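You operate a simulated robot arm through the tools that you are given. There is no shell and no other tool.

The job below is to be done with a simulated robot arm. You get a single attempt, and the scene is never put back.

## Task
Start the wash: vent the inlet, set the flow in the green, cap the vent and lay the bar.
Fine: the vent cap waits on its post meanwhile; the hold-down bar goes into its forks; the water is left running.

Only the result counts: the job must be done as asked and must still hold three seconds after the hand-in. Knocking over, shifting, dropping, spilling or breaking anything else fails it. A push-on lid holds only when it is set on centred and level and pressed home; a screw cap is set on level and turned clockwise until tight.

## Robot
A 6-joint arm with a two-finger gripper, fixed in place. Base frame: the origin is on the floor under the middle of its stand, x ahead of it, y to its left, z up; the work surface is at about z = 800. Lengths are in mm, angles in rad, forces in N, time in s.
It reaches about 1572 mm from its shoulder. Its first joint turns from -2.897 to 2.897 rad. Payload 2.45 kg.
The TCP is the grasp point between the finger pads, 20 mm short of the fingertips. In the tool frame z runs along the fingers and y along their closing line. The gripper opens to 140 mm; its body begins 168 mm behind the TCP.
Orientation is that of the tool frame in the base frame, as [roll, pitch, yaw] about the fixed x, y, z axes, in that order (R = Rz(yaw) Ry(pitch) Rx(roll)). With the fingers straight down and closing along the base's y, the tool's x points along the base's -x, its y along +y and its z along -z.

## Interface
- The arm moves only by the tool play_rows. Its arguments are lists of equal length, an entry for each row: "fingers": the opening in per cent of the stroke, from 0 (shut) to 100 (fully open); "linear": the shift along the tool's x, y, z in mm, a list of three; "rot": the turn, a rotation vector about the tool's x, y, z in rad, a list of three. In form: {"fingers": [fingers, ...], "linear": [[dx, dy, dz], ...], "rot": [[wx, wy, wz], ...]}. A call has 1 to 20 rows; each row is the pose to reach, as a shift and turn from the pose commanded when the call began, along the tool's axes at that moment. Each row takes 0.2 s and may step no farther than 50 mm and 0.15 rad from the row before; otherwise, or with a gripper value out of range, the whole call is refused. Where a pose cannot be reached the arm comes as near as it can. A force on the tool above 40 N (or 10 N above the force at the start of the call, whichever is more), or a blocked arm, ends the call early, and 0.2 s more pass. Each finger travels about 45 mm/s and halts on what it meets, pressing with about 22 N; the grip force reading is that of the motor and also rises with nothing between the fingers. The clock runs only during rows and for 0.2 s after the last one: add rows that repeat a pose to give the fingers time. The reply holds the time, the measured pose of the TCP, the force on the tool along the base axes, the opening and the grip force, in the units named above and with some noise, with the torque about the TCP (base axes, N m) and any sound that the robot's microphone picked up.
- Cameras (640 x 400 px; columns grow to the right, rows downward): "scene" is fixed at [391.9, 658.9, 1631.6]; the picture's right is [-0.76, -0.65, 0.00], its down [-0.50, 0.58, -0.65] and it looks along [0.42, -0.49, -0.76] (base axes); focal length 214 px, centre (320, 200). "wrist" rides on the gripper at [78, 11, -209] in the tool frame; the picture's right is [-0.14, 0.99, 0.00], its down [-0.92, -0.13, -0.37] and it looks along [-0.37, -0.05, 0.93] (tool axes); focal length 280 px, centre (320, 200). There is no depth. A picture from a camera that has moved, and an enlarged one, comes with that camera's place and axes in the base frame and with its lens. The place of the scene camera against the robot may be out by one fixed shift of up to 25 mm in any direction.
- camera(camera): a new picture of that camera. It takes no simulated time.
- inspect(camera, box): a new picture of the part [left, top, right, bottom] of that camera's present view, enlarged. It takes no simulated time.
- sign_off(): hands the job in; it is judged then, once.

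Nothing tells you positions but the pictures and the camera data. Unless the task says otherwise, let go and move clear before handing in.

The tools are called as a command line: name --argument value ..., lists and objects as JSON in quotes. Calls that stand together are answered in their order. play_rows: Moves the arm, as the interface text tells. Its arguments: {"type":"object","properties":{"fingers":{"type":"array","items":{"type":"number"}},"linear":{"type":"array","items":{"type":"array","items":{"type":"number"}}},"rot":{"type":"array","items":{"type":"array","items":{"type":"number"}}}},"required":["fingers","linear","rot"]} The other tools are called the same way: camera (camera) takes a picture; inspect (camera, box) takes an enlarged picture of a part of a camera's view; sign_off () hands the job in.

At the start:

```text
time: 0.0
tool_pos: [467.1, 321.0, 1464.2]
tcp_rot: [3.141, 0.0, -3.138]
contact_force: [-0.8, 0.2, -0.3]
torque: [0.01, -0.01, 0.02]
grip_width: 140.0
finger_force: 0.0
```

scene: 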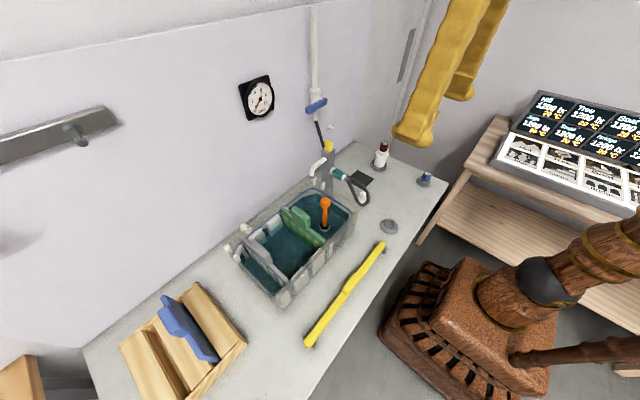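
wrist: 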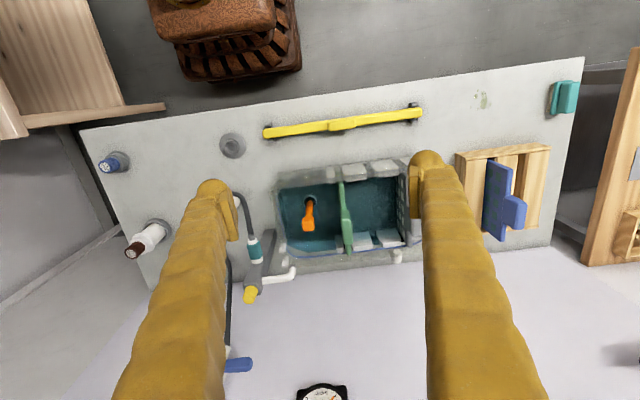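

I see a bench with a sink/tub, a yellow bar, a gauge on the wall, a pipe with a blue valve, an inlet fitting with a yellow cap, and several other items. I'll take enlarged looks before moving.

inspect --camera "scene" --box '[220, 60, 460, 210]'

inspect --camera "scene" --box '[220, 170, 420, 360]'

inspect --camera "wrist" --box '[80, 100, 320, 250]'

inspect --camera "wrist" --box '[200, 130, 440, 280]'

inspect --camera "scene" --box '[230, 60, 290, 130]'

```text
2.67 times, centred on (340, 135) of scene
camera zoom: at [391.9, 658.9, 1631.6], right [-0.76, -0.65, 0.0], down [-0.5, 0.58, -0.65], along [0.42, -0.49, -0.76], focal length 572 px, centre (267, 373)
```

zoom: 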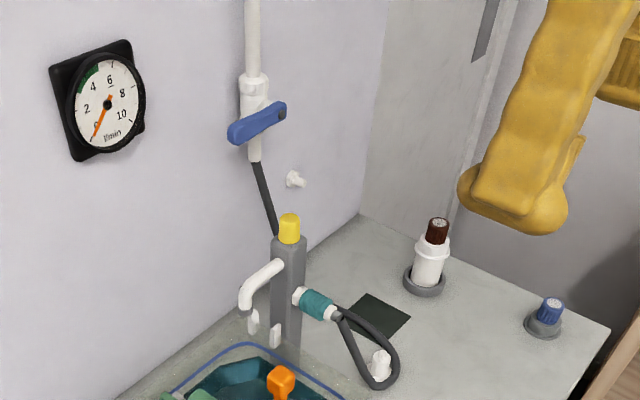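

```text
2.11 times, centred on (320, 265) of scene
camera zoom: at [391.9, 658.9, 1631.6], right [-0.76, -0.65, 0.0], down [-0.5, 0.58, -0.65], along [0.42, -0.49, -0.76], focal length 452 px, centre (320, 63)
```

zoom: 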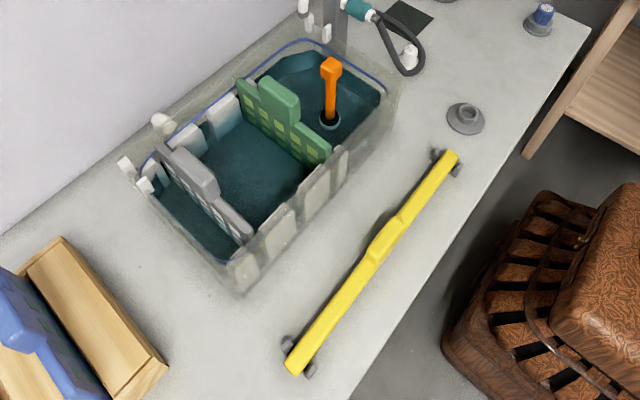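

```text
2.67 times, centred on (200, 175) of wrist
camera zoom: at [387.5, 332.1, 1675.8], right [0.14, 0.99, 0.0], down [0.92, -0.13, 0.37], along [0.37, -0.05, -0.93], focal length 748 px, centre (640, 267)
```

zoom: 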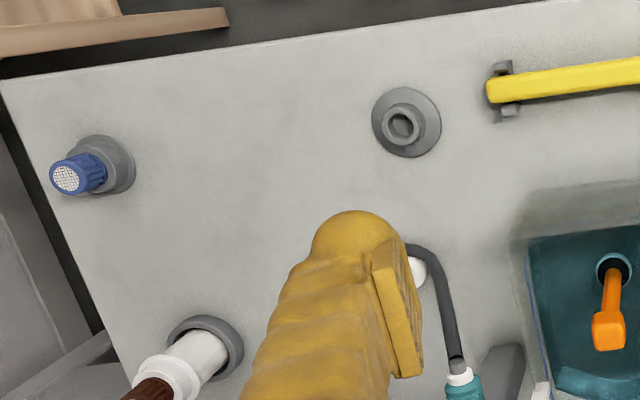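

```text
2.67 times, centred on (320, 205) of wrist
camera zoom: at [387.5, 332.1, 1675.8], right [0.14, 0.99, 0.0], down [0.92, -0.13, 0.37], along [0.37, -0.05, -0.93], focal length 748 px, centre (320, 187)
```

zoom: 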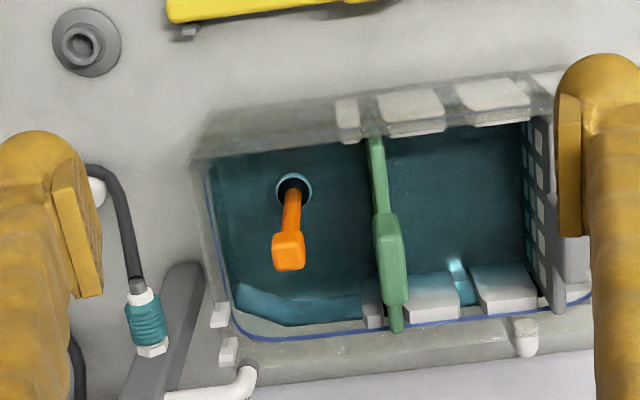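

```text
5.71 times, centred on (260, 95) of scene
camera zoom: at [391.9, 658.9, 1631.6], right [-0.76, -0.65, 0.0], down [-0.5, 0.58, -0.65], along [0.42, -0.49, -0.76], focal length 1226 px, centre (663, 800)
```

zoom: 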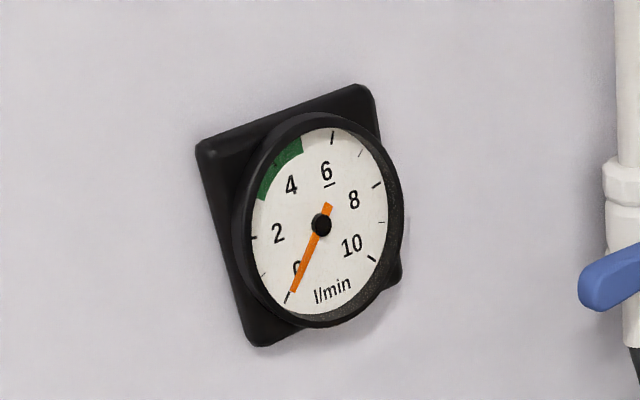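

The yellow-capped column stands near (827, 98) with its top at about z 1127, and the bar lies along y at x≈475. I'll move the wrist camera closer to the column to learn the parts.

play_rows --fingers '[100, 100, 100, 100, 100, 100]' --linear '[[-10, -40, 0], [-25, -80, 0], [-40, -120, 0], [-55, -160, 10], [-70, -200, 30], [-83, -221, 60]]' --rot '[[0, 0, 0], [0, 0, 0], [0, 0, 0], [0, 0, 0], [0, 0, 0], [0, 0, 0]]'

```text
time: 1.4
tool_pos: [550.6, 98.5, 1404.5]
tcp_rot: [-3.141, 0.002, -3.139]
contact_force: [0.1, -0.3, 0.0]
torque: [0.0, 0.02, -0.01]
grip_width: 140.2
finger_force: 0.0
```

camera --camera "wrist"

inspect --camera "wrist" --box '[200, 180, 440, 330]'

inspect --camera "wrist" --box '[200, 30, 440, 180]'

inspect --camera "wrist" --box '[200, 250, 440, 400]'

camera --camera "scene"

```text
taken
camera wrist: at [471.4, 110.8, 1615.3], right [0.14, 0.99, 0.0], down [0.92, -0.13, 0.37], along [0.37, -0.05, -0.93], focal length 280 px, centre (320, 200)
```

wrist: 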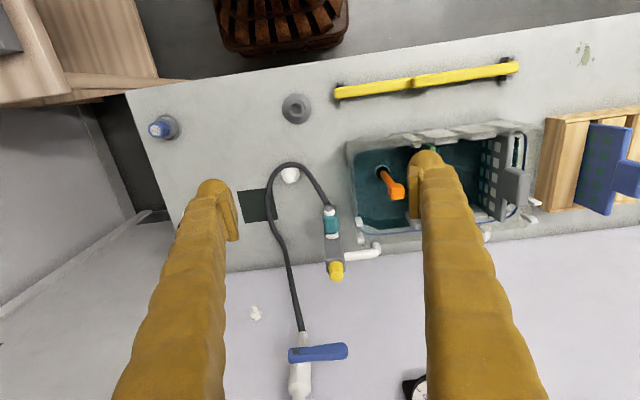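

```text
2.67 times, centred on (320, 255) of wrist
camera zoom: at [471.4, 110.8, 1615.3], right [0.14, 0.99, 0.0], down [0.92, -0.13, 0.37], along [0.37, -0.05, -0.93], focal length 748 px, centre (320, 53)
```

zoom: 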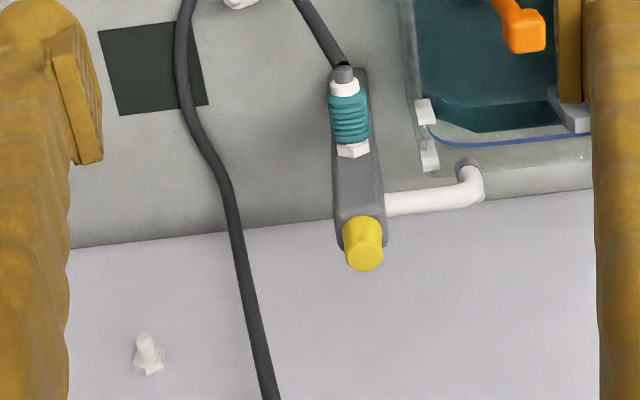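

```text
2.67 times, centred on (320, 105) of wrist
camera zoom: at [471.4, 110.8, 1615.3], right [0.14, 0.99, 0.0], down [0.92, -0.13, 0.37], along [0.37, -0.05, -0.93], focal length 748 px, centre (320, 453)
```

zoom: 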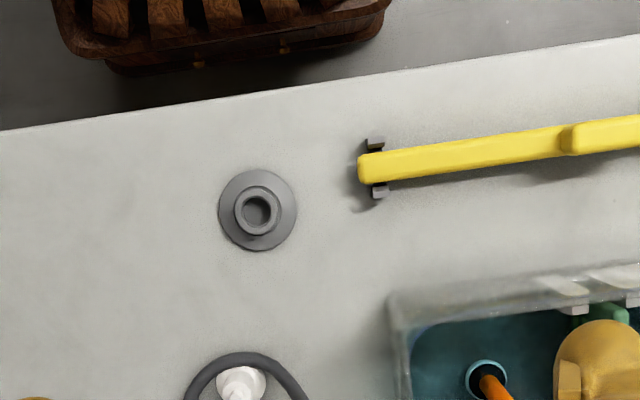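

```text
2.67 times, centred on (320, 325) of wrist
camera zoom: at [471.4, 110.8, 1615.3], right [0.14, 0.99, 0.0], down [0.92, -0.13, 0.37], along [0.37, -0.05, -0.93], focal length 748 px, centre (320, -133)
```

zoom: 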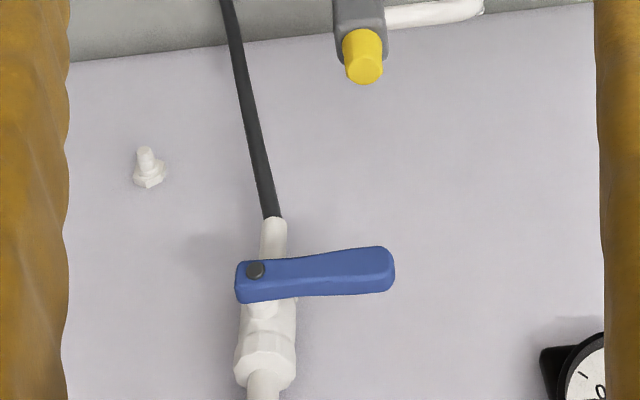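

```text
taken
```

scene: 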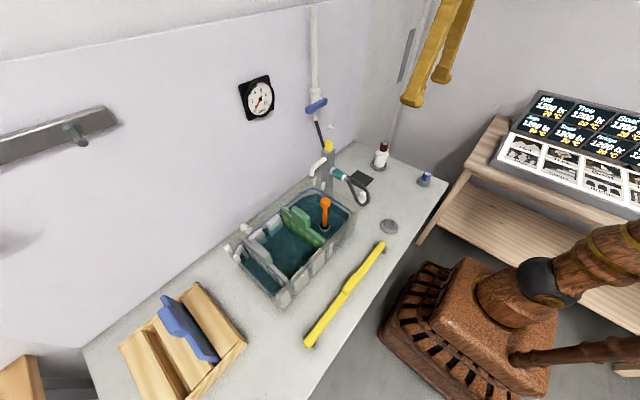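

The zoom gives real detail, so I'll take tight zooms on each candidate part: the cap, wall peg, grey boss, blue-capped boss, tank ends and bar rests.

inspect --camera "wrist" --box '[310, 200, 390, 250]'

inspect --camera "wrist" --box '[300, 240, 380, 290]'

inspect --camera "wrist" --box '[235, 295, 283, 325]'

inspect --camera "wrist" --box '[270, 90, 318, 120]'

inspect --camera "wrist" --box '[140, 110, 204, 150]'

inspect --camera "wrist" --box '[260, 155, 324, 195]'

inspect --camera "wrist" --box '[440, 120, 568, 250]'

inspect --camera "scene" --box '[215, 190, 295, 260]'

inspect --camera "scene" --box '[295, 130, 375, 210]'

inspect --camera "scene" --box '[360, 130, 440, 200]'

```text
8.00 times, centred on (350, 225) of wrist
camera zoom: at [471.4, 110.8, 1615.3], right [0.14, 0.99, 0.0], down [0.92, -0.13, 0.37], along [0.37, -0.05, -0.93], focal length 2243 px, centre (80, 0)
```

zoom: 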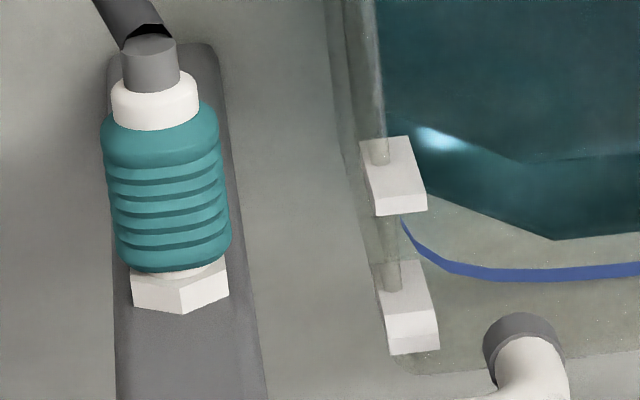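

```text
8.00 times, centred on (340, 265) of wrist
camera zoom: at [471.4, 110.8, 1615.3], right [0.14, 0.99, 0.0], down [0.92, -0.13, 0.37], along [0.37, -0.05, -0.93], focal length 2243 px, centre (160, -320)
```

zoom: 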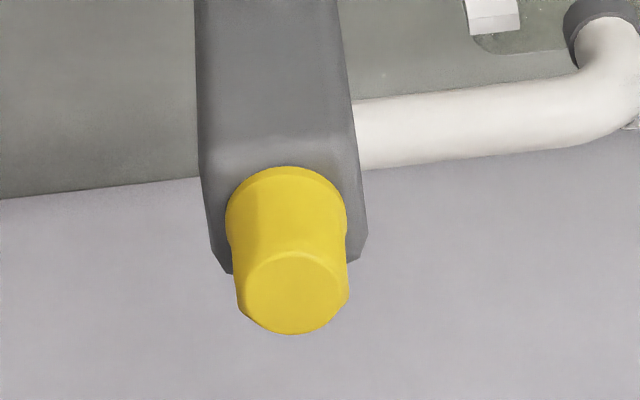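

```text
13.33 times, centred on (259, 310) of wrist
camera zoom: at [471.4, 110.8, 1615.3], right [0.14, 0.99, 0.0], down [0.92, -0.13, 0.37], along [0.37, -0.05, -0.93], focal length 3738 px, centre (1133, -1267)
```

zoom: 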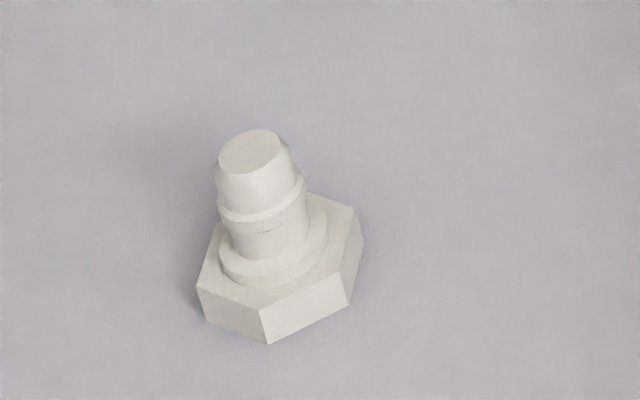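

```text
13.33 times, centred on (294, 105) of wrist
camera zoom: at [471.4, 110.8, 1615.3], right [0.14, 0.99, 0.0], down [0.92, -0.13, 0.37], along [0.37, -0.05, -0.93], focal length 3738 px, centre (667, 1467)
```

zoom: 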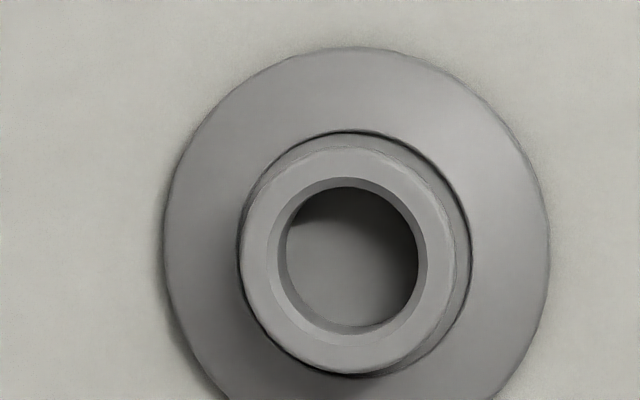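

```text
10.00 times, centred on (172, 130) of wrist
camera zoom: at [471.4, 110.8, 1615.3], right [0.14, 0.99, 0.0], down [0.92, -0.13, 0.37], along [0.37, -0.05, -0.93], focal length 2804 px, centre (1800, 900)
```

zoom: 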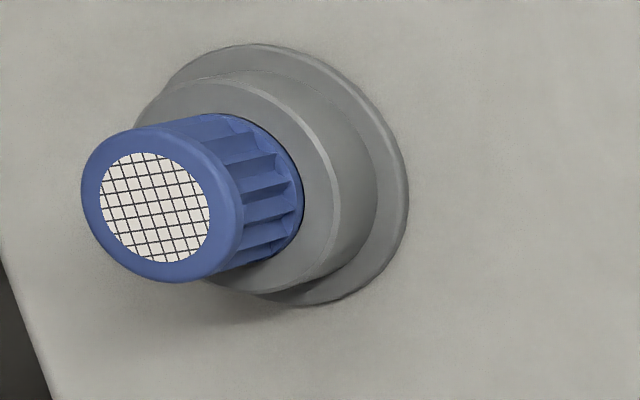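

```text
10.00 times, centred on (292, 175) of wrist
camera zoom: at [471.4, 110.8, 1615.3], right [0.14, 0.99, 0.0], down [0.92, -0.13, 0.37], along [0.37, -0.05, -0.93], focal length 2804 px, centre (600, 450)
```

zoom: 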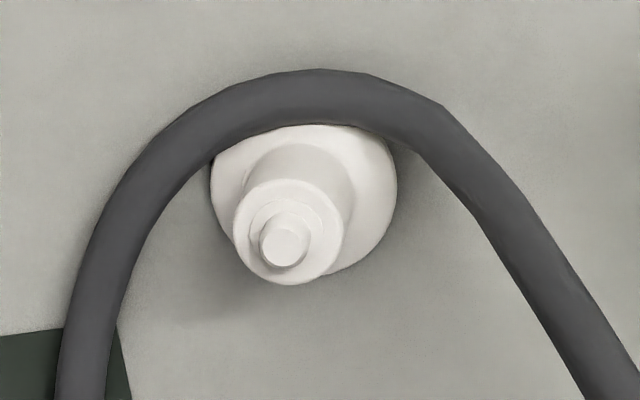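

```text
3.08 times, centred on (504, 185) of wrist
camera zoom: at [471.4, 110.8, 1615.3], right [0.14, 0.99, 0.0], down [0.92, -0.13, 0.37], along [0.37, -0.05, -0.93], focal length 863 px, centre (-246, 246)
```

zoom: 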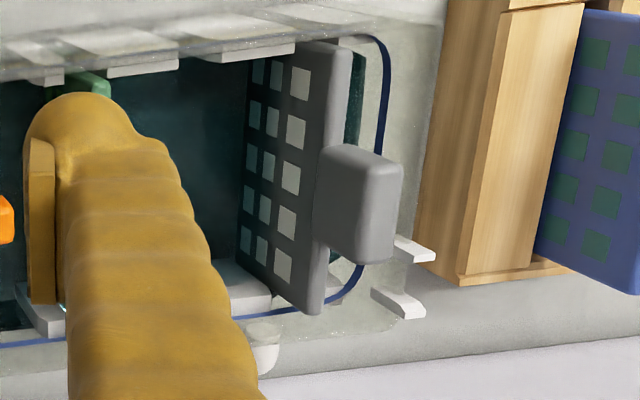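

```text
5.71 times, centred on (255, 225) of scene
camera zoom: at [391.9, 658.9, 1631.6], right [-0.76, -0.65, 0.0], down [-0.5, 0.58, -0.65], along [0.42, -0.49, -0.76], focal length 1226 px, centre (691, 57)
```

zoom: 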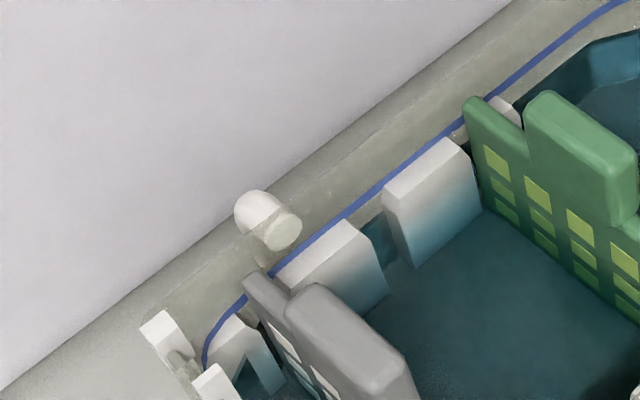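

```text
5.00 times, centred on (335, 170) of scene
camera zoom: at [391.9, 658.9, 1631.6], right [-0.76, -0.65, 0.0], down [-0.5, 0.58, -0.65], along [0.42, -0.49, -0.76], focal length 1072 px, centre (245, 350)
```

zoom: 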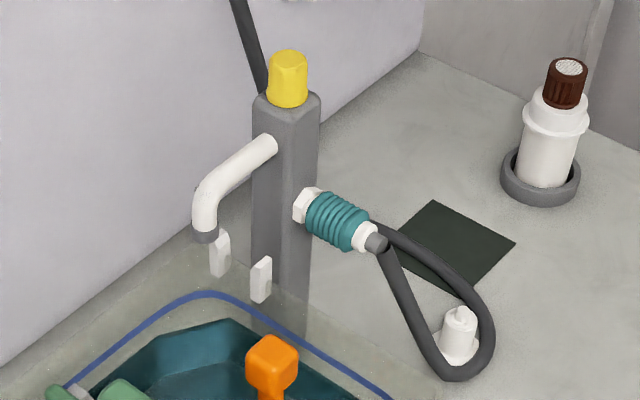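

```text
5.71 times, centred on (400, 165) of scene
camera zoom: at [391.9, 658.9, 1631.6], right [-0.76, -0.65, 0.0], down [-0.5, 0.58, -0.65], along [0.42, -0.49, -0.76], focal length 1226 px, centre (-137, 400)
```

zoom: 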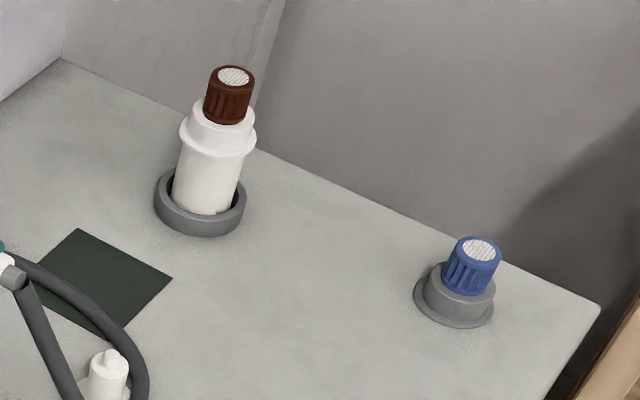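

The likely vent cap is the yellow cap on the inlet column. I'll tilt the wrist to get a side view of the column, stub, posts and tank forks.

play_rows --fingers '[100, 100, 100, 100, 100, 100, 100]' --linear '[[5, -5, 30], [10, -10, 60], [15, -15, 90], [20, -20, 120], [25, -25, 150], [30, -30, 180], [30, -38, 204]]' --rot '[[0, -0.12, 0], [0, -0.24, 0], [0, -0.36, 0], [0, -0.48, 0], [0, -0.6, 0], [0, -0.7, 0], [0, -0.8, 0]]'

camera --camera "wrist"

camera --camera "scene"

```text
time: 3.0
tool_pos: [518.8, 62.8, 1201.9]
tcp_rot: [3.14, 0.803, -3.141]
contact_force: [0.6, 0.0, 0.5]
torque: [-0.02, -0.02, -0.03]
grip_width: 140.2
finger_force: 0.0
```

```text
taken
camera wrist: at [314.4, 73.6, 1292.3], right [0.09, 0.99, 0.1], down [0.38, -0.13, 0.92], along [0.92, -0.05, -0.38], focal length 280 px, centre (320, 200)
```

wrist: 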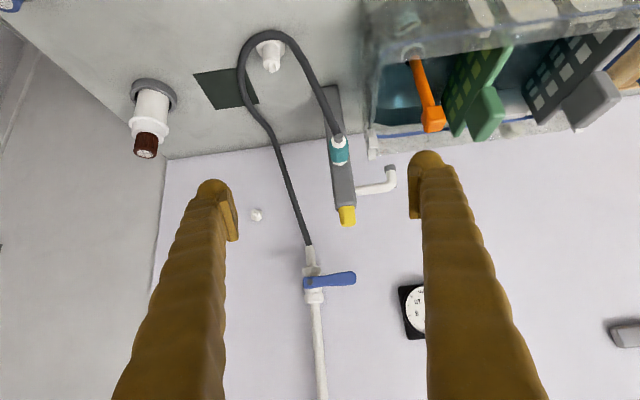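

```text
taken
```

scene: 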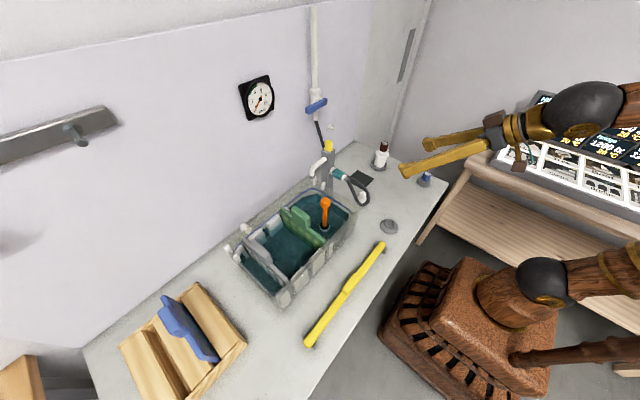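

inspect --camera "wrist" --box '[300, 120, 420, 240]'

inspect --camera "wrist" --box '[325, 195, 373, 235]'

inspect --camera "wrist" --box '[250, 30, 298, 80]'

inspect --camera "wrist" --box '[235, 195, 283, 235]'

inspect --camera "wrist" --box '[280, 230, 400, 330]'

inspect --camera "wrist" --box '[110, 60, 210, 170]'

inspect --camera "wrist" --box '[350, 0, 640, 170]'

```text
3.33 times, centred on (360, 180) of wrist
camera zoom: at [314.4, 73.6, 1292.3], right [0.09, 0.99, 0.1], down [0.38, -0.13, 0.92], along [0.92, -0.05, -0.38], focal length 935 px, centre (187, 267)
```

zoom: 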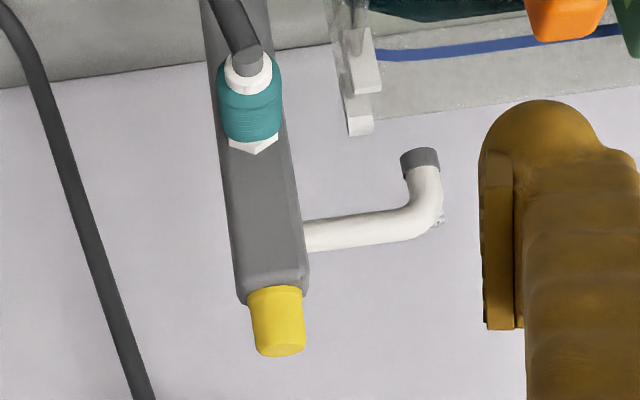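

```text
10.00 times, centred on (349, 215) of wrist
camera zoom: at [314.4, 73.6, 1292.3], right [0.09, 0.99, 0.1], down [0.38, -0.13, 0.92], along [0.92, -0.05, -0.38], focal length 2804 px, centre (30, 50)
```

zoom: 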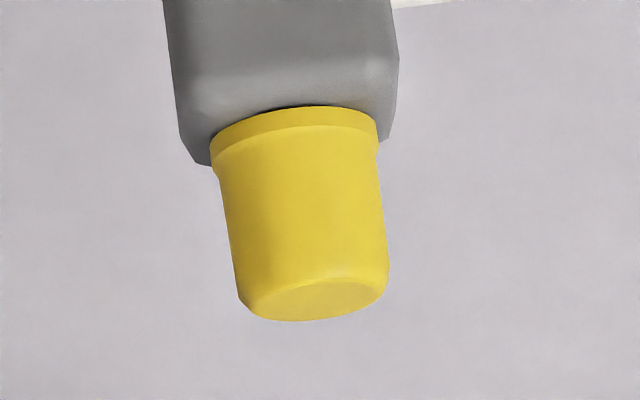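

```text
8.00 times, centred on (274, 55) of wrist
camera zoom: at [314.4, 73.6, 1292.3], right [0.09, 0.99, 0.1], down [0.38, -0.13, 0.92], along [0.92, -0.05, -0.38], focal length 2243 px, centre (688, 1360)
```

zoom: 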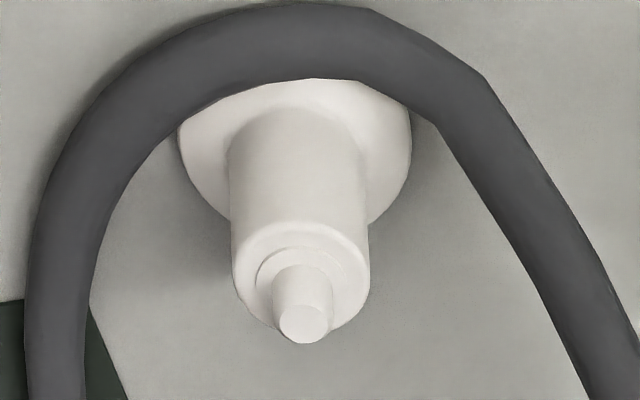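

```text
10.00 times, centred on (259, 215) of wrist
camera zoom: at [314.4, 73.6, 1292.3], right [0.09, 0.99, 0.1], down [0.38, -0.13, 0.92], along [0.92, -0.05, -0.38], focal length 2804 px, centre (930, 50)
```

zoom: 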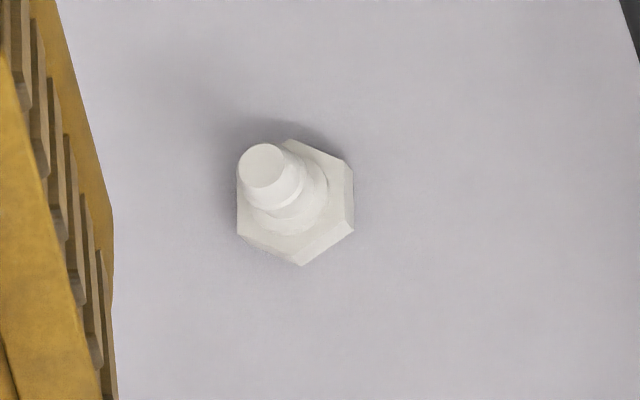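

```text
4.00 times, centred on (340, 280) of wrist
camera zoom: at [314.4, 73.6, 1292.3], right [0.09, 0.99, 0.1], down [0.38, -0.13, 0.92], along [0.92, -0.05, -0.38], focal length 1122 px, centre (240, -120)
```

zoom: 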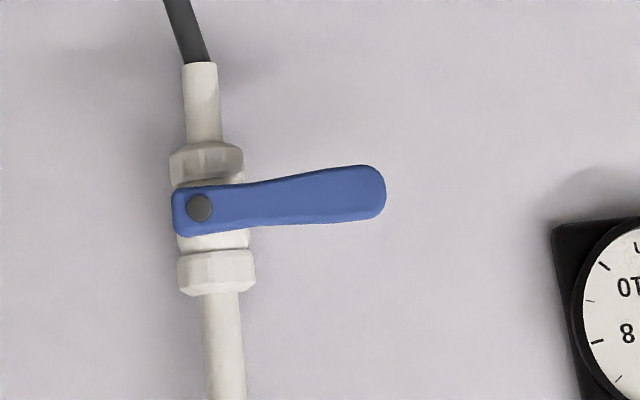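

```text
3.64 times, centred on (160, 115) of wrist
camera zoom: at [314.4, 73.6, 1292.3], right [0.09, 0.99, 0.1], down [0.38, -0.13, 0.92], along [0.92, -0.05, -0.38], focal length 1020 px, centre (902, 509)
```

zoom: 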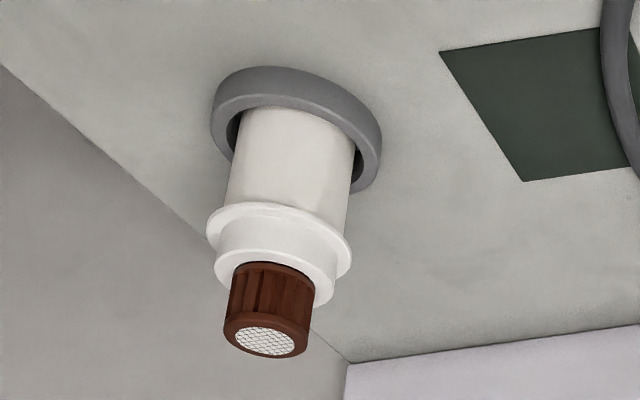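

```text
2.21 times, centred on (495, 85) of wrist
camera zoom: at [314.4, 73.6, 1292.3], right [0.09, 0.99, 0.1], down [0.38, -0.13, 0.92], along [0.92, -0.05, -0.38], focal length 619 px, centre (-66, 454)
```

zoom: 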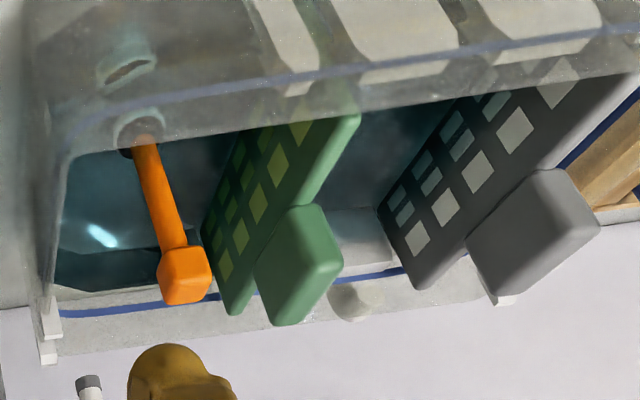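

The yellow cap top works out at about (835, 94, 1139), the white table post at (697, -10, 868 top), and the valve lever pivot at (929, -1, 1226) pointing +y. Next I'll return to vertical and look down on the tank end and column to see the forks.

play_rows --fingers '[100, 100, 100, 100, 100, 100, 100]' --linear '[[-25, 5, 3], [-50, 10, 6], [-75, 15, 9], [-100, 20, 12], [-125, 25, 15], [-154.5, 31, 18.9], [-154.5, 31, 18.9]]' --rot '[[0, 0.13, 0], [0, 0.26, 0], [0, 0.39, 0], [0, 0.52, 0], [0, 0.65, 0], [0, 0.78, 0], [0, 0.802, 0]]'

camera --camera "wrist"

inspect --camera "wrist" --box '[240, 200, 420, 400]'

```text
time: 4.6
tool_pos: [640.3, 92.5, 1300.0]
tcp_rot: [3.141, -0.001, -3.14]
contact_force: [0.0, 1.6, 1.0]
torque: [0.02, -0.01, -0.01]
grip_width: 139.6
finger_force: 0.1
```

```text
taken
camera wrist: at [563.3, 104.7, 1510.9], right [0.14, 0.99, 0.0], down [0.92, -0.13, 0.37], along [0.36, -0.05, -0.93], focal length 280 px, centre (320, 200)
```

wrist: 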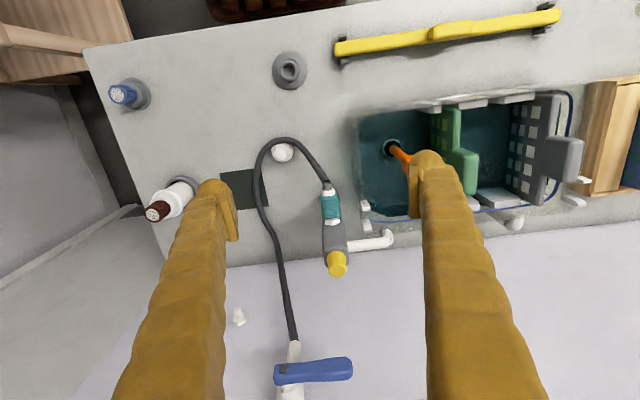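

```text
2.00 times, centred on (330, 300) of wrist
camera zoom: at [563.3, 104.7, 1510.9], right [0.14, 0.99, 0.0], down [0.92, -0.13, 0.37], along [0.36, -0.05, -0.93], focal length 561 px, centre (300, 0)
```

zoom: 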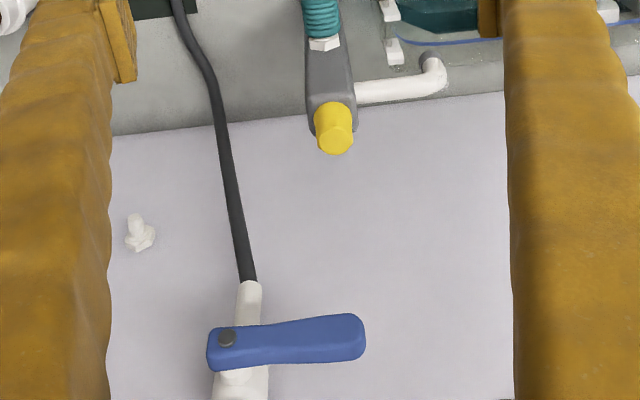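

Cap position confirmed near (836, 94). I'll hover right above it and check alignment with the wrist view.

play_rows --fingers '[100, 100, 100, 100, 80, 60, 60, 60]' --linear '[[-45, 0, 0], [-90, 0, 0], [-135, 0, 0], [-180, 1, 0], [-196, 1.5, 20], [-196, 1.5, 45], [-196, 1.5, 70], [-196, 1.5, 70]]' --rot '[[0, 0, 0], [0, 0, 0], [0, 0, 0], [0, 0, 0], [0, 0, 0], [0, 0, 0], [0, 0, 0], [0, 0, 0]]'

camera --camera "wrist"

inspect --camera "wrist" --box '[240, 120, 400, 220]'

camera --camera "scene"

```text
time: 6.4
tool_pos: [836.2, 94.3, 1228.9]
tcp_rot: [3.141, -0.003, -3.138]
contact_force: [0.5, 0.1, -0.4]
torque: [0.01, 0.02, 0.03]
grip_width: 84.0
finger_force: 0.1
```

```text
taken
camera wrist: at [758.2, 105.7, 1439.3], right [0.14, 0.99, 0.0], down [0.92, -0.13, 0.37], along [0.36, -0.05, -0.93], focal length 280 px, centre (320, 200)
```

wrist: 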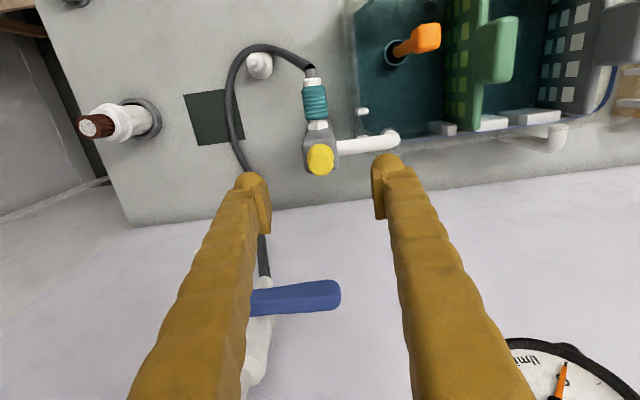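

```text
4.00 times, centred on (320, 170) of wrist
camera zoom: at [758.2, 105.7, 1439.3], right [0.14, 0.99, 0.0], down [0.92, -0.13, 0.37], along [0.36, -0.05, -0.93], focal length 1122 px, centre (320, 320)
```

zoom: 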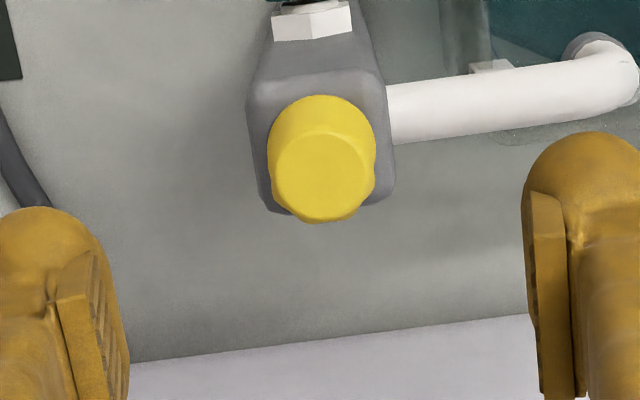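

```text
taken
```

scene: 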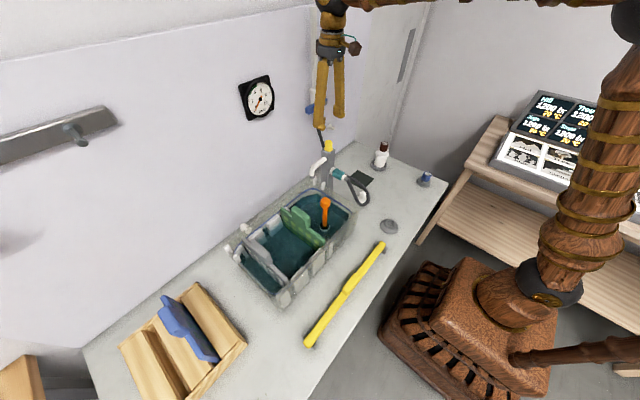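

Alignment matches the prediction (cap centre at column 321, row 164). I'll descend and close on the cap.

play_rows --fingers '[60, 60, 60, 60, 60]' --linear '[[0, 0, 40], [0, 0, 70], [0, 0, 90], [0, 0.3, 100], [0, 0.3, 100]]' --rot '[[0, 0, 0], [0, 0, 0], [0, 0, 0], [0, 0, 0], [0, 0, 0]]'

camera --camera "wrist"

inspect --camera "scene" --box '[290, 80, 390, 200]'

```text
time: 7.6
tool_pos: [837.0, 94.7, 1129.5]
tcp_rot: [3.141, -0.001, -3.141]
contact_force: [0.3, 0.8, -0.4]
torque: [-0.02, 0.0, -0.01]
grip_width: 84.0
finger_force: 0.2
```

```text
taken
camera wrist: at [758.5, 105.9, 1339.6], right [0.14, 0.99, 0.0], down [0.92, -0.13, 0.37], along [0.36, -0.05, -0.93], focal length 280 px, centre (320, 200)
```

wrist: 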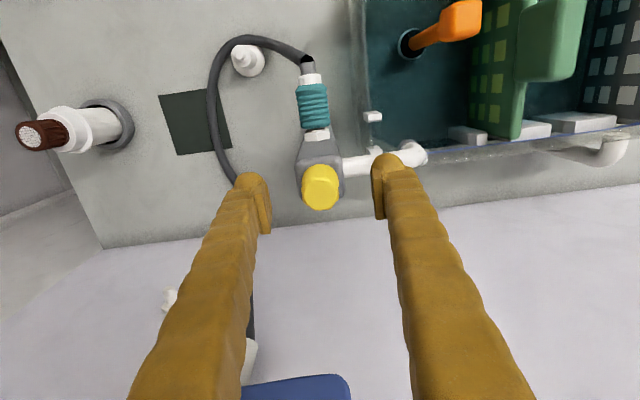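

```text
3.33 times, centred on (340, 140) of scene
camera zoom: at [391.9, 658.9, 1631.6], right [-0.76, -0.65, 0.0], down [-0.5, 0.58, -0.65], along [0.42, -0.49, -0.76], focal length 715 px, centre (253, 400)
```

zoom: 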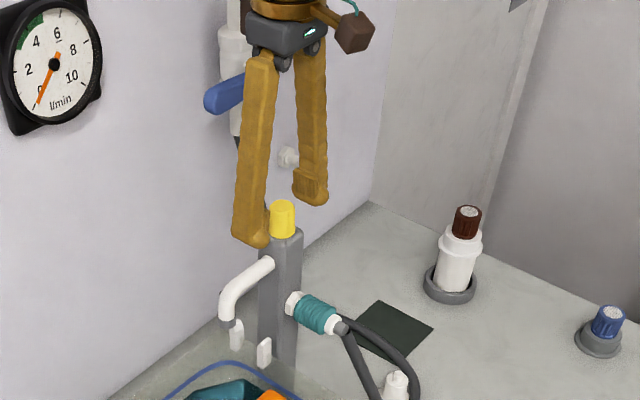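

The fingers straddle the cap with tips just above the column top. Closing now.

play_rows --fingers '[30, 10, 0, 0, 0, 0]' --linear '[[0, 0, 0], [0, 0, 0], [0, 0, 0], [0, 0, 0], [0, 0, 0], [0, 0, 0]]' --rot '[[0, 0, 0], [0, 0, 0], [0, 0, 0], [0, 0, 0], [0, 0, 0], [0, 0, 0]]'

inspect --camera "scene" --box '[290, 80, 390, 200]'

inspect --camera "wrist" --box '[240, 120, 400, 220]'

```text
time: 9.0
tool_pos: [835.9, 95.2, 1129.0]
tcp_rot: [3.141, -0.002, -3.141]
contact_force: [0.1, 7.5, 0.1]
torque: [0.04, 0.0, -0.04]
grip_width: 27.0
finger_force: 21.3
```

```text
3.33 times, centred on (340, 140) of scene
camera zoom: at [391.9, 658.9, 1631.6], right [-0.76, -0.65, 0.0], down [-0.5, 0.58, -0.65], along [0.42, -0.49, -0.76], focal length 715 px, centre (253, 400)
```

zoom: 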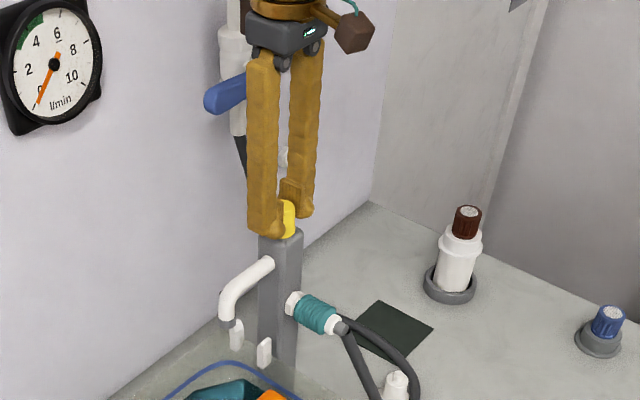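

```text
4.00 times, centred on (320, 170) of wrist
camera zoom: at [758.5, 106.2, 1339.7], right [0.14, 0.99, 0.0], down [0.92, -0.13, 0.37], along [0.36, -0.05, -0.93], focal length 1122 px, centre (320, 320)
```

zoom: 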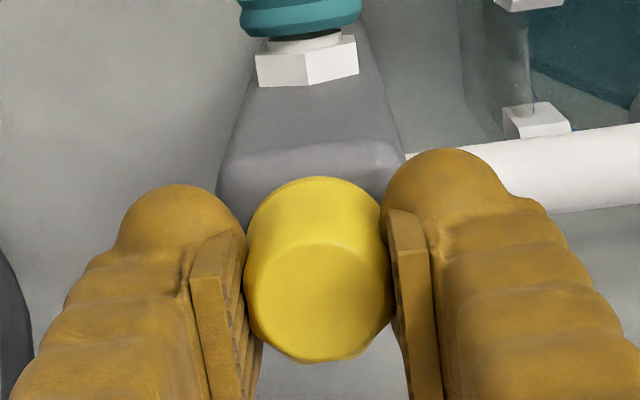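

The cap is gripped (27 mm). I'll relieve the small side load and pull gently upward.

play_rows --fingers '[0, 0, 0, 0, 0, 0]' --linear '[[0, 0.7, 0], [0, 0.7, -3], [0, 0.7, -6], [0, 0.7, -10], [0, 0.7, -16], [0, 0.7, -16]]' --rot '[[0, 0, 0], [0, 0, 0], [0, 0, 0], [0, 0, 0], [0, 0, 0], [0, 0, 0]]'

inspect --camera "scene" --box '[290, 80, 390, 200]'

inspect --camera "wrist" --box '[240, 120, 400, 220]'

```text
time: 10.4
tool_pos: [837.4, 95.0, 1145.4]
tcp_rot: [3.141, -0.001, -3.141]
contact_force: [0.6, -0.3, -0.4]
torque: [-0.01, -0.02, 0.02]
grip_width: 27.0
finger_force: 22.0
```

```text
3.33 times, centred on (340, 140) of scene
camera zoom: at [391.9, 658.9, 1631.6], right [-0.76, -0.65, 0.0], down [-0.5, 0.58, -0.65], along [0.42, -0.49, -0.76], focal length 715 px, centre (253, 400)
```

zoom: 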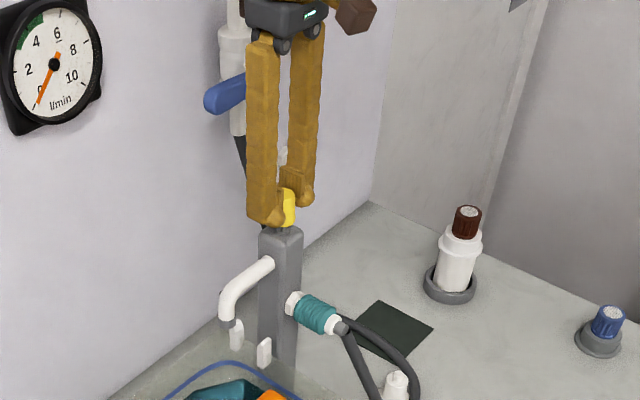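

```text
4.00 times, centred on (320, 170) of wrist
camera zoom: at [758.6, 107.0, 1355.9], right [0.14, 0.99, 0.0], down [0.92, -0.13, 0.37], along [0.36, -0.05, -0.93], focal length 1122 px, centre (320, 320)
```

zoom: 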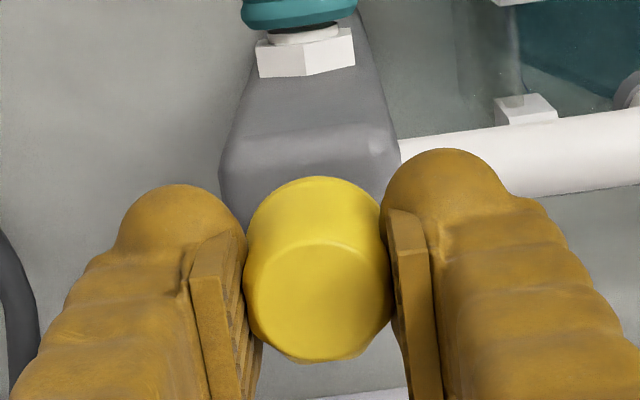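

The cap comes off freely. I'll lift it clear and look at the exposed vent.

play_rows --fingers '[0, 0, 0, 0, 0, 0]' --linear '[[0, 0, -20], [0, 0, -45], [10, -10, -70], [40, -35, -75], [70, -60, -75], [100, -85, -75]]' --rot '[[0, 0, 0], [0, 0, 0], [0, 0, 0], [0, 0, 0], [0, 0, 0], [0, 0, 0]]'

inspect --camera "scene" --box '[300, 120, 380, 210]'

camera --camera "wrist"

```text
time: 11.8
tool_pos: [735.5, 10.9, 1219.5]
tcp_rot: [-3.141, -0.002, -3.14]
contact_force: [0.1, 0.1, -0.2]
torque: [0.0, 0.03, 0.01]
grip_width: 26.9
finger_force: 22.1
```

```text
4.44 times, centred on (340, 165) of scene
camera zoom: at [391.9, 658.9, 1631.6], right [-0.76, -0.65, 0.0], down [-0.5, 0.58, -0.65], along [0.42, -0.49, -0.76], focal length 953 px, centre (231, 356)
```

zoom: 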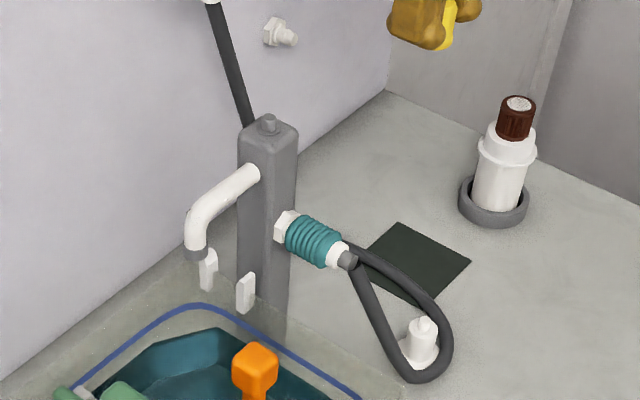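

```text
taken
camera wrist: at [658.1, 22.5, 1429.5], right [0.14, 0.99, 0.0], down [0.92, -0.13, 0.37], along [0.36, -0.05, -0.93], focal length 280 px, centre (320, 200)
```

wrist: 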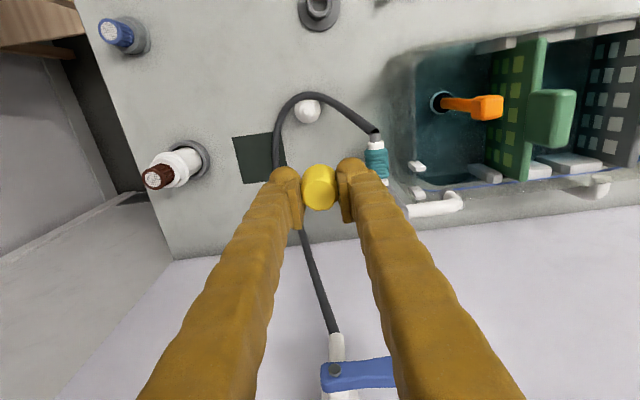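

The exposed vent has a small spigot matching the white post's nub, so the white post is the cap's post. I'll hover over the post and check alignment.

play_rows --fingers '[0, 0, 0, 0, 0, 0, 0, 0, 0]' --linear '[[20, -11, 10], [38.5, -21.4, 40], [38.5, -21.4, 80], [38.5, -21.4, 120], [38.5, -21.4, 160], [38.5, -21.4, 200], [38.5, -21.4, 240], [38.5, -21.4, 259.5], [38.5, -21.4, 259.5]]' --rot '[[0, 0, 0], [0, 0, 0], [0, 0, 0], [0, 0, 0], [0, 0, 0], [0, 0, 0], [0, 0, 0], [0, 0, 0], [0, 0, 0]]'

camera --camera "wrist"

inspect --camera "wrist" --box '[280, 120, 360, 220]'

inspect --camera "scene" --box '[320, 120, 400, 210]'

```text
time: 13.8
tool_pos: [697.9, -10.7, 960.4]
tcp_rot: [-3.141, 0.0, -3.138]
contact_force: [0.4, 0.4, 0.4]
torque: [0.03, 0.04, 0.0]
grip_width: 26.9
finger_force: 22.0
```

```text
taken
camera wrist: at [619.5, 0.4, 1171.1], right [0.14, 0.99, 0.0], down [0.92, -0.13, 0.37], along [0.36, -0.05, -0.93], focal length 280 px, centre (320, 200)
```

wrist: 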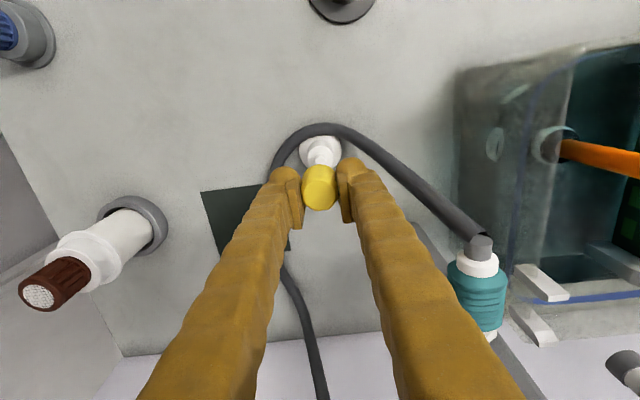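

```text
4.00 times, centred on (320, 170) of wrist
camera zoom: at [619.5, 0.4, 1171.1], right [0.14, 0.99, 0.0], down [0.92, -0.13, 0.37], along [0.36, -0.05, -0.93], focal length 1122 px, centre (320, 320)
```

zoom: 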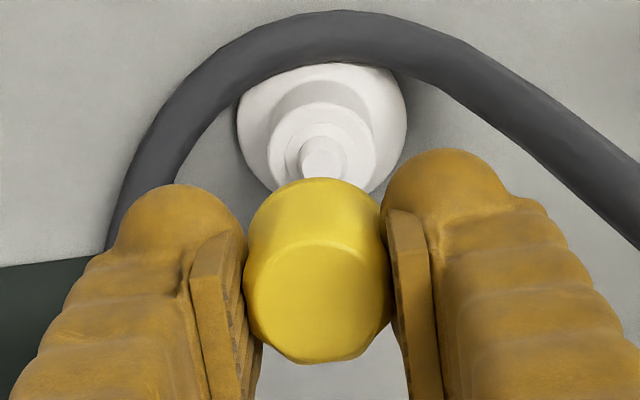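

```text
4.44 times, centred on (360, 165) of scene
camera zoom: at [391.9, 658.9, 1631.6], right [-0.76, -0.65, 0.0], down [-0.5, 0.58, -0.65], along [0.42, -0.49, -0.76], focal length 953 px, centre (142, 356)
```

zoom: 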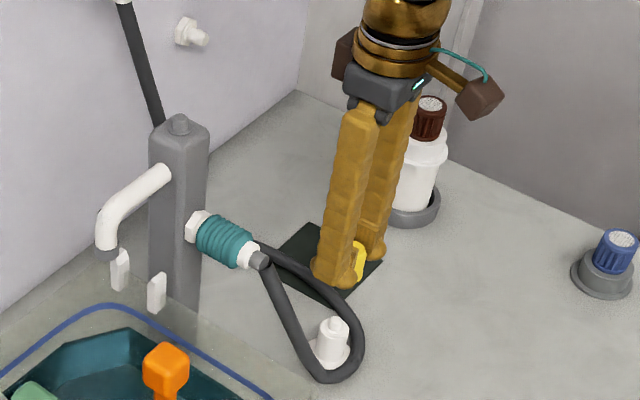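

The nub shows about 1 mm to +y of the cap. I'll lower to just above the nub and compare in both views.

play_rows --fingers '[0, 0, 0, 0]' --linear '[[0, 1, 25], [0, 1, 45], [0, 1, 58], [0, 1, 58]]' --rot '[[0, 0, 0], [0, 0, 0], [0, 0, 0], [0, 0, 0]]'

inspect --camera "wrist" --box '[280, 120, 360, 220]'

inspect --camera "scene" --box '[340, 160, 390, 210]'

```text
time: 14.8
tool_pos: [696.7, -10.3, 901.8]
tcp_rot: [3.141, -0.001, -3.139]
contact_force: [0.2, 0.0, -0.6]
torque: [0.01, 0.01, 0.0]
grip_width: 27.0
finger_force: 21.8
```

```text
4.00 times, centred on (320, 170) of wrist
camera zoom: at [619.3, 1.6, 1112.4], right [0.14, 0.99, 0.0], down [0.92, -0.13, 0.37], along [0.36, -0.05, -0.93], focal length 1122 px, centre (320, 320)
```

zoom: 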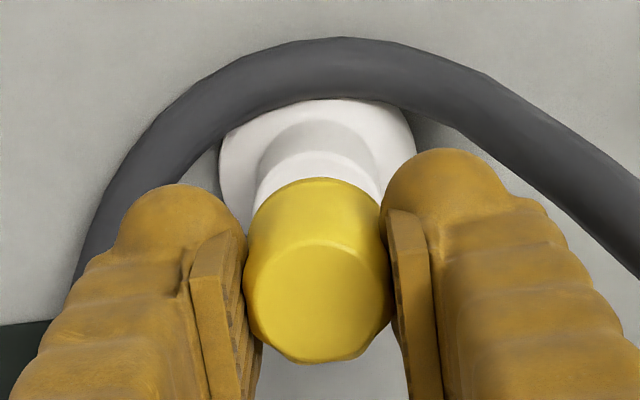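

```text
8.00 times, centred on (365, 185) of scene
camera zoom: at [391.9, 658.9, 1631.6], right [-0.76, -0.65, 0.0], down [-0.5, 0.58, -0.65], along [0.42, -0.49, -0.76], focal length 1716 px, centre (-40, 320)
```

zoom: 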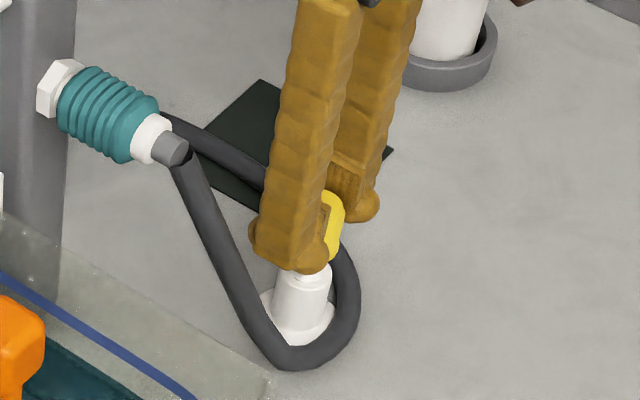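

inspect --camera "scene" --box '[352, 182, 384, 206]'

inspect --camera "wrist" --box '[296, 140, 344, 215]'

```text
16.00 times, centred on (368, 194) of scene
camera zoom: at [391.9, 658.9, 1631.6], right [-0.76, -0.65, 0.0], down [-0.5, 0.58, -0.65], along [0.42, -0.49, -0.76], focal length 3432 px, centre (-448, 296)
```

zoom: 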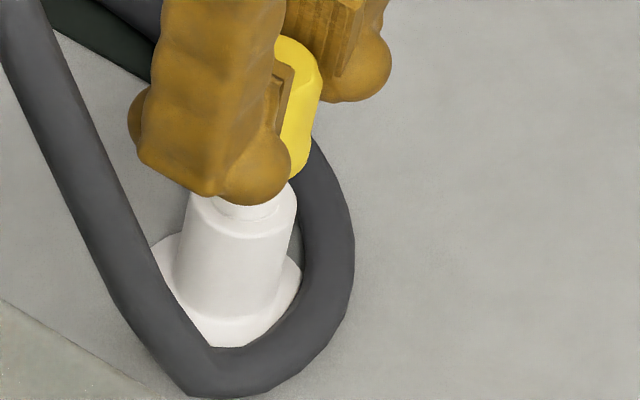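

```text
5.33 times, centred on (320, 178) of wrist
camera zoom: at [619.3, 1.6, 1112.4], right [0.14, 0.99, 0.0], down [0.92, -0.13, 0.37], along [0.36, -0.05, -0.93], focal length 1495 px, centre (320, 320)
```

zoom: 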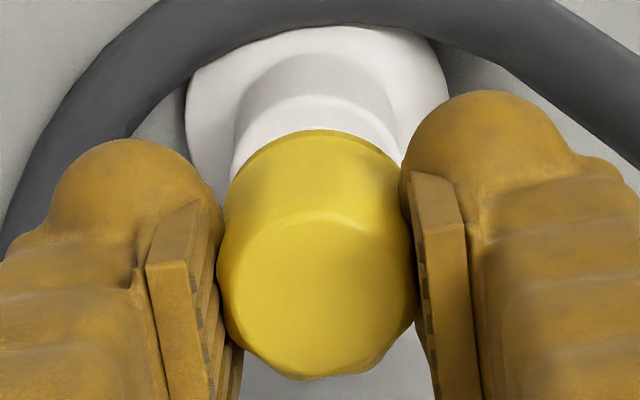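

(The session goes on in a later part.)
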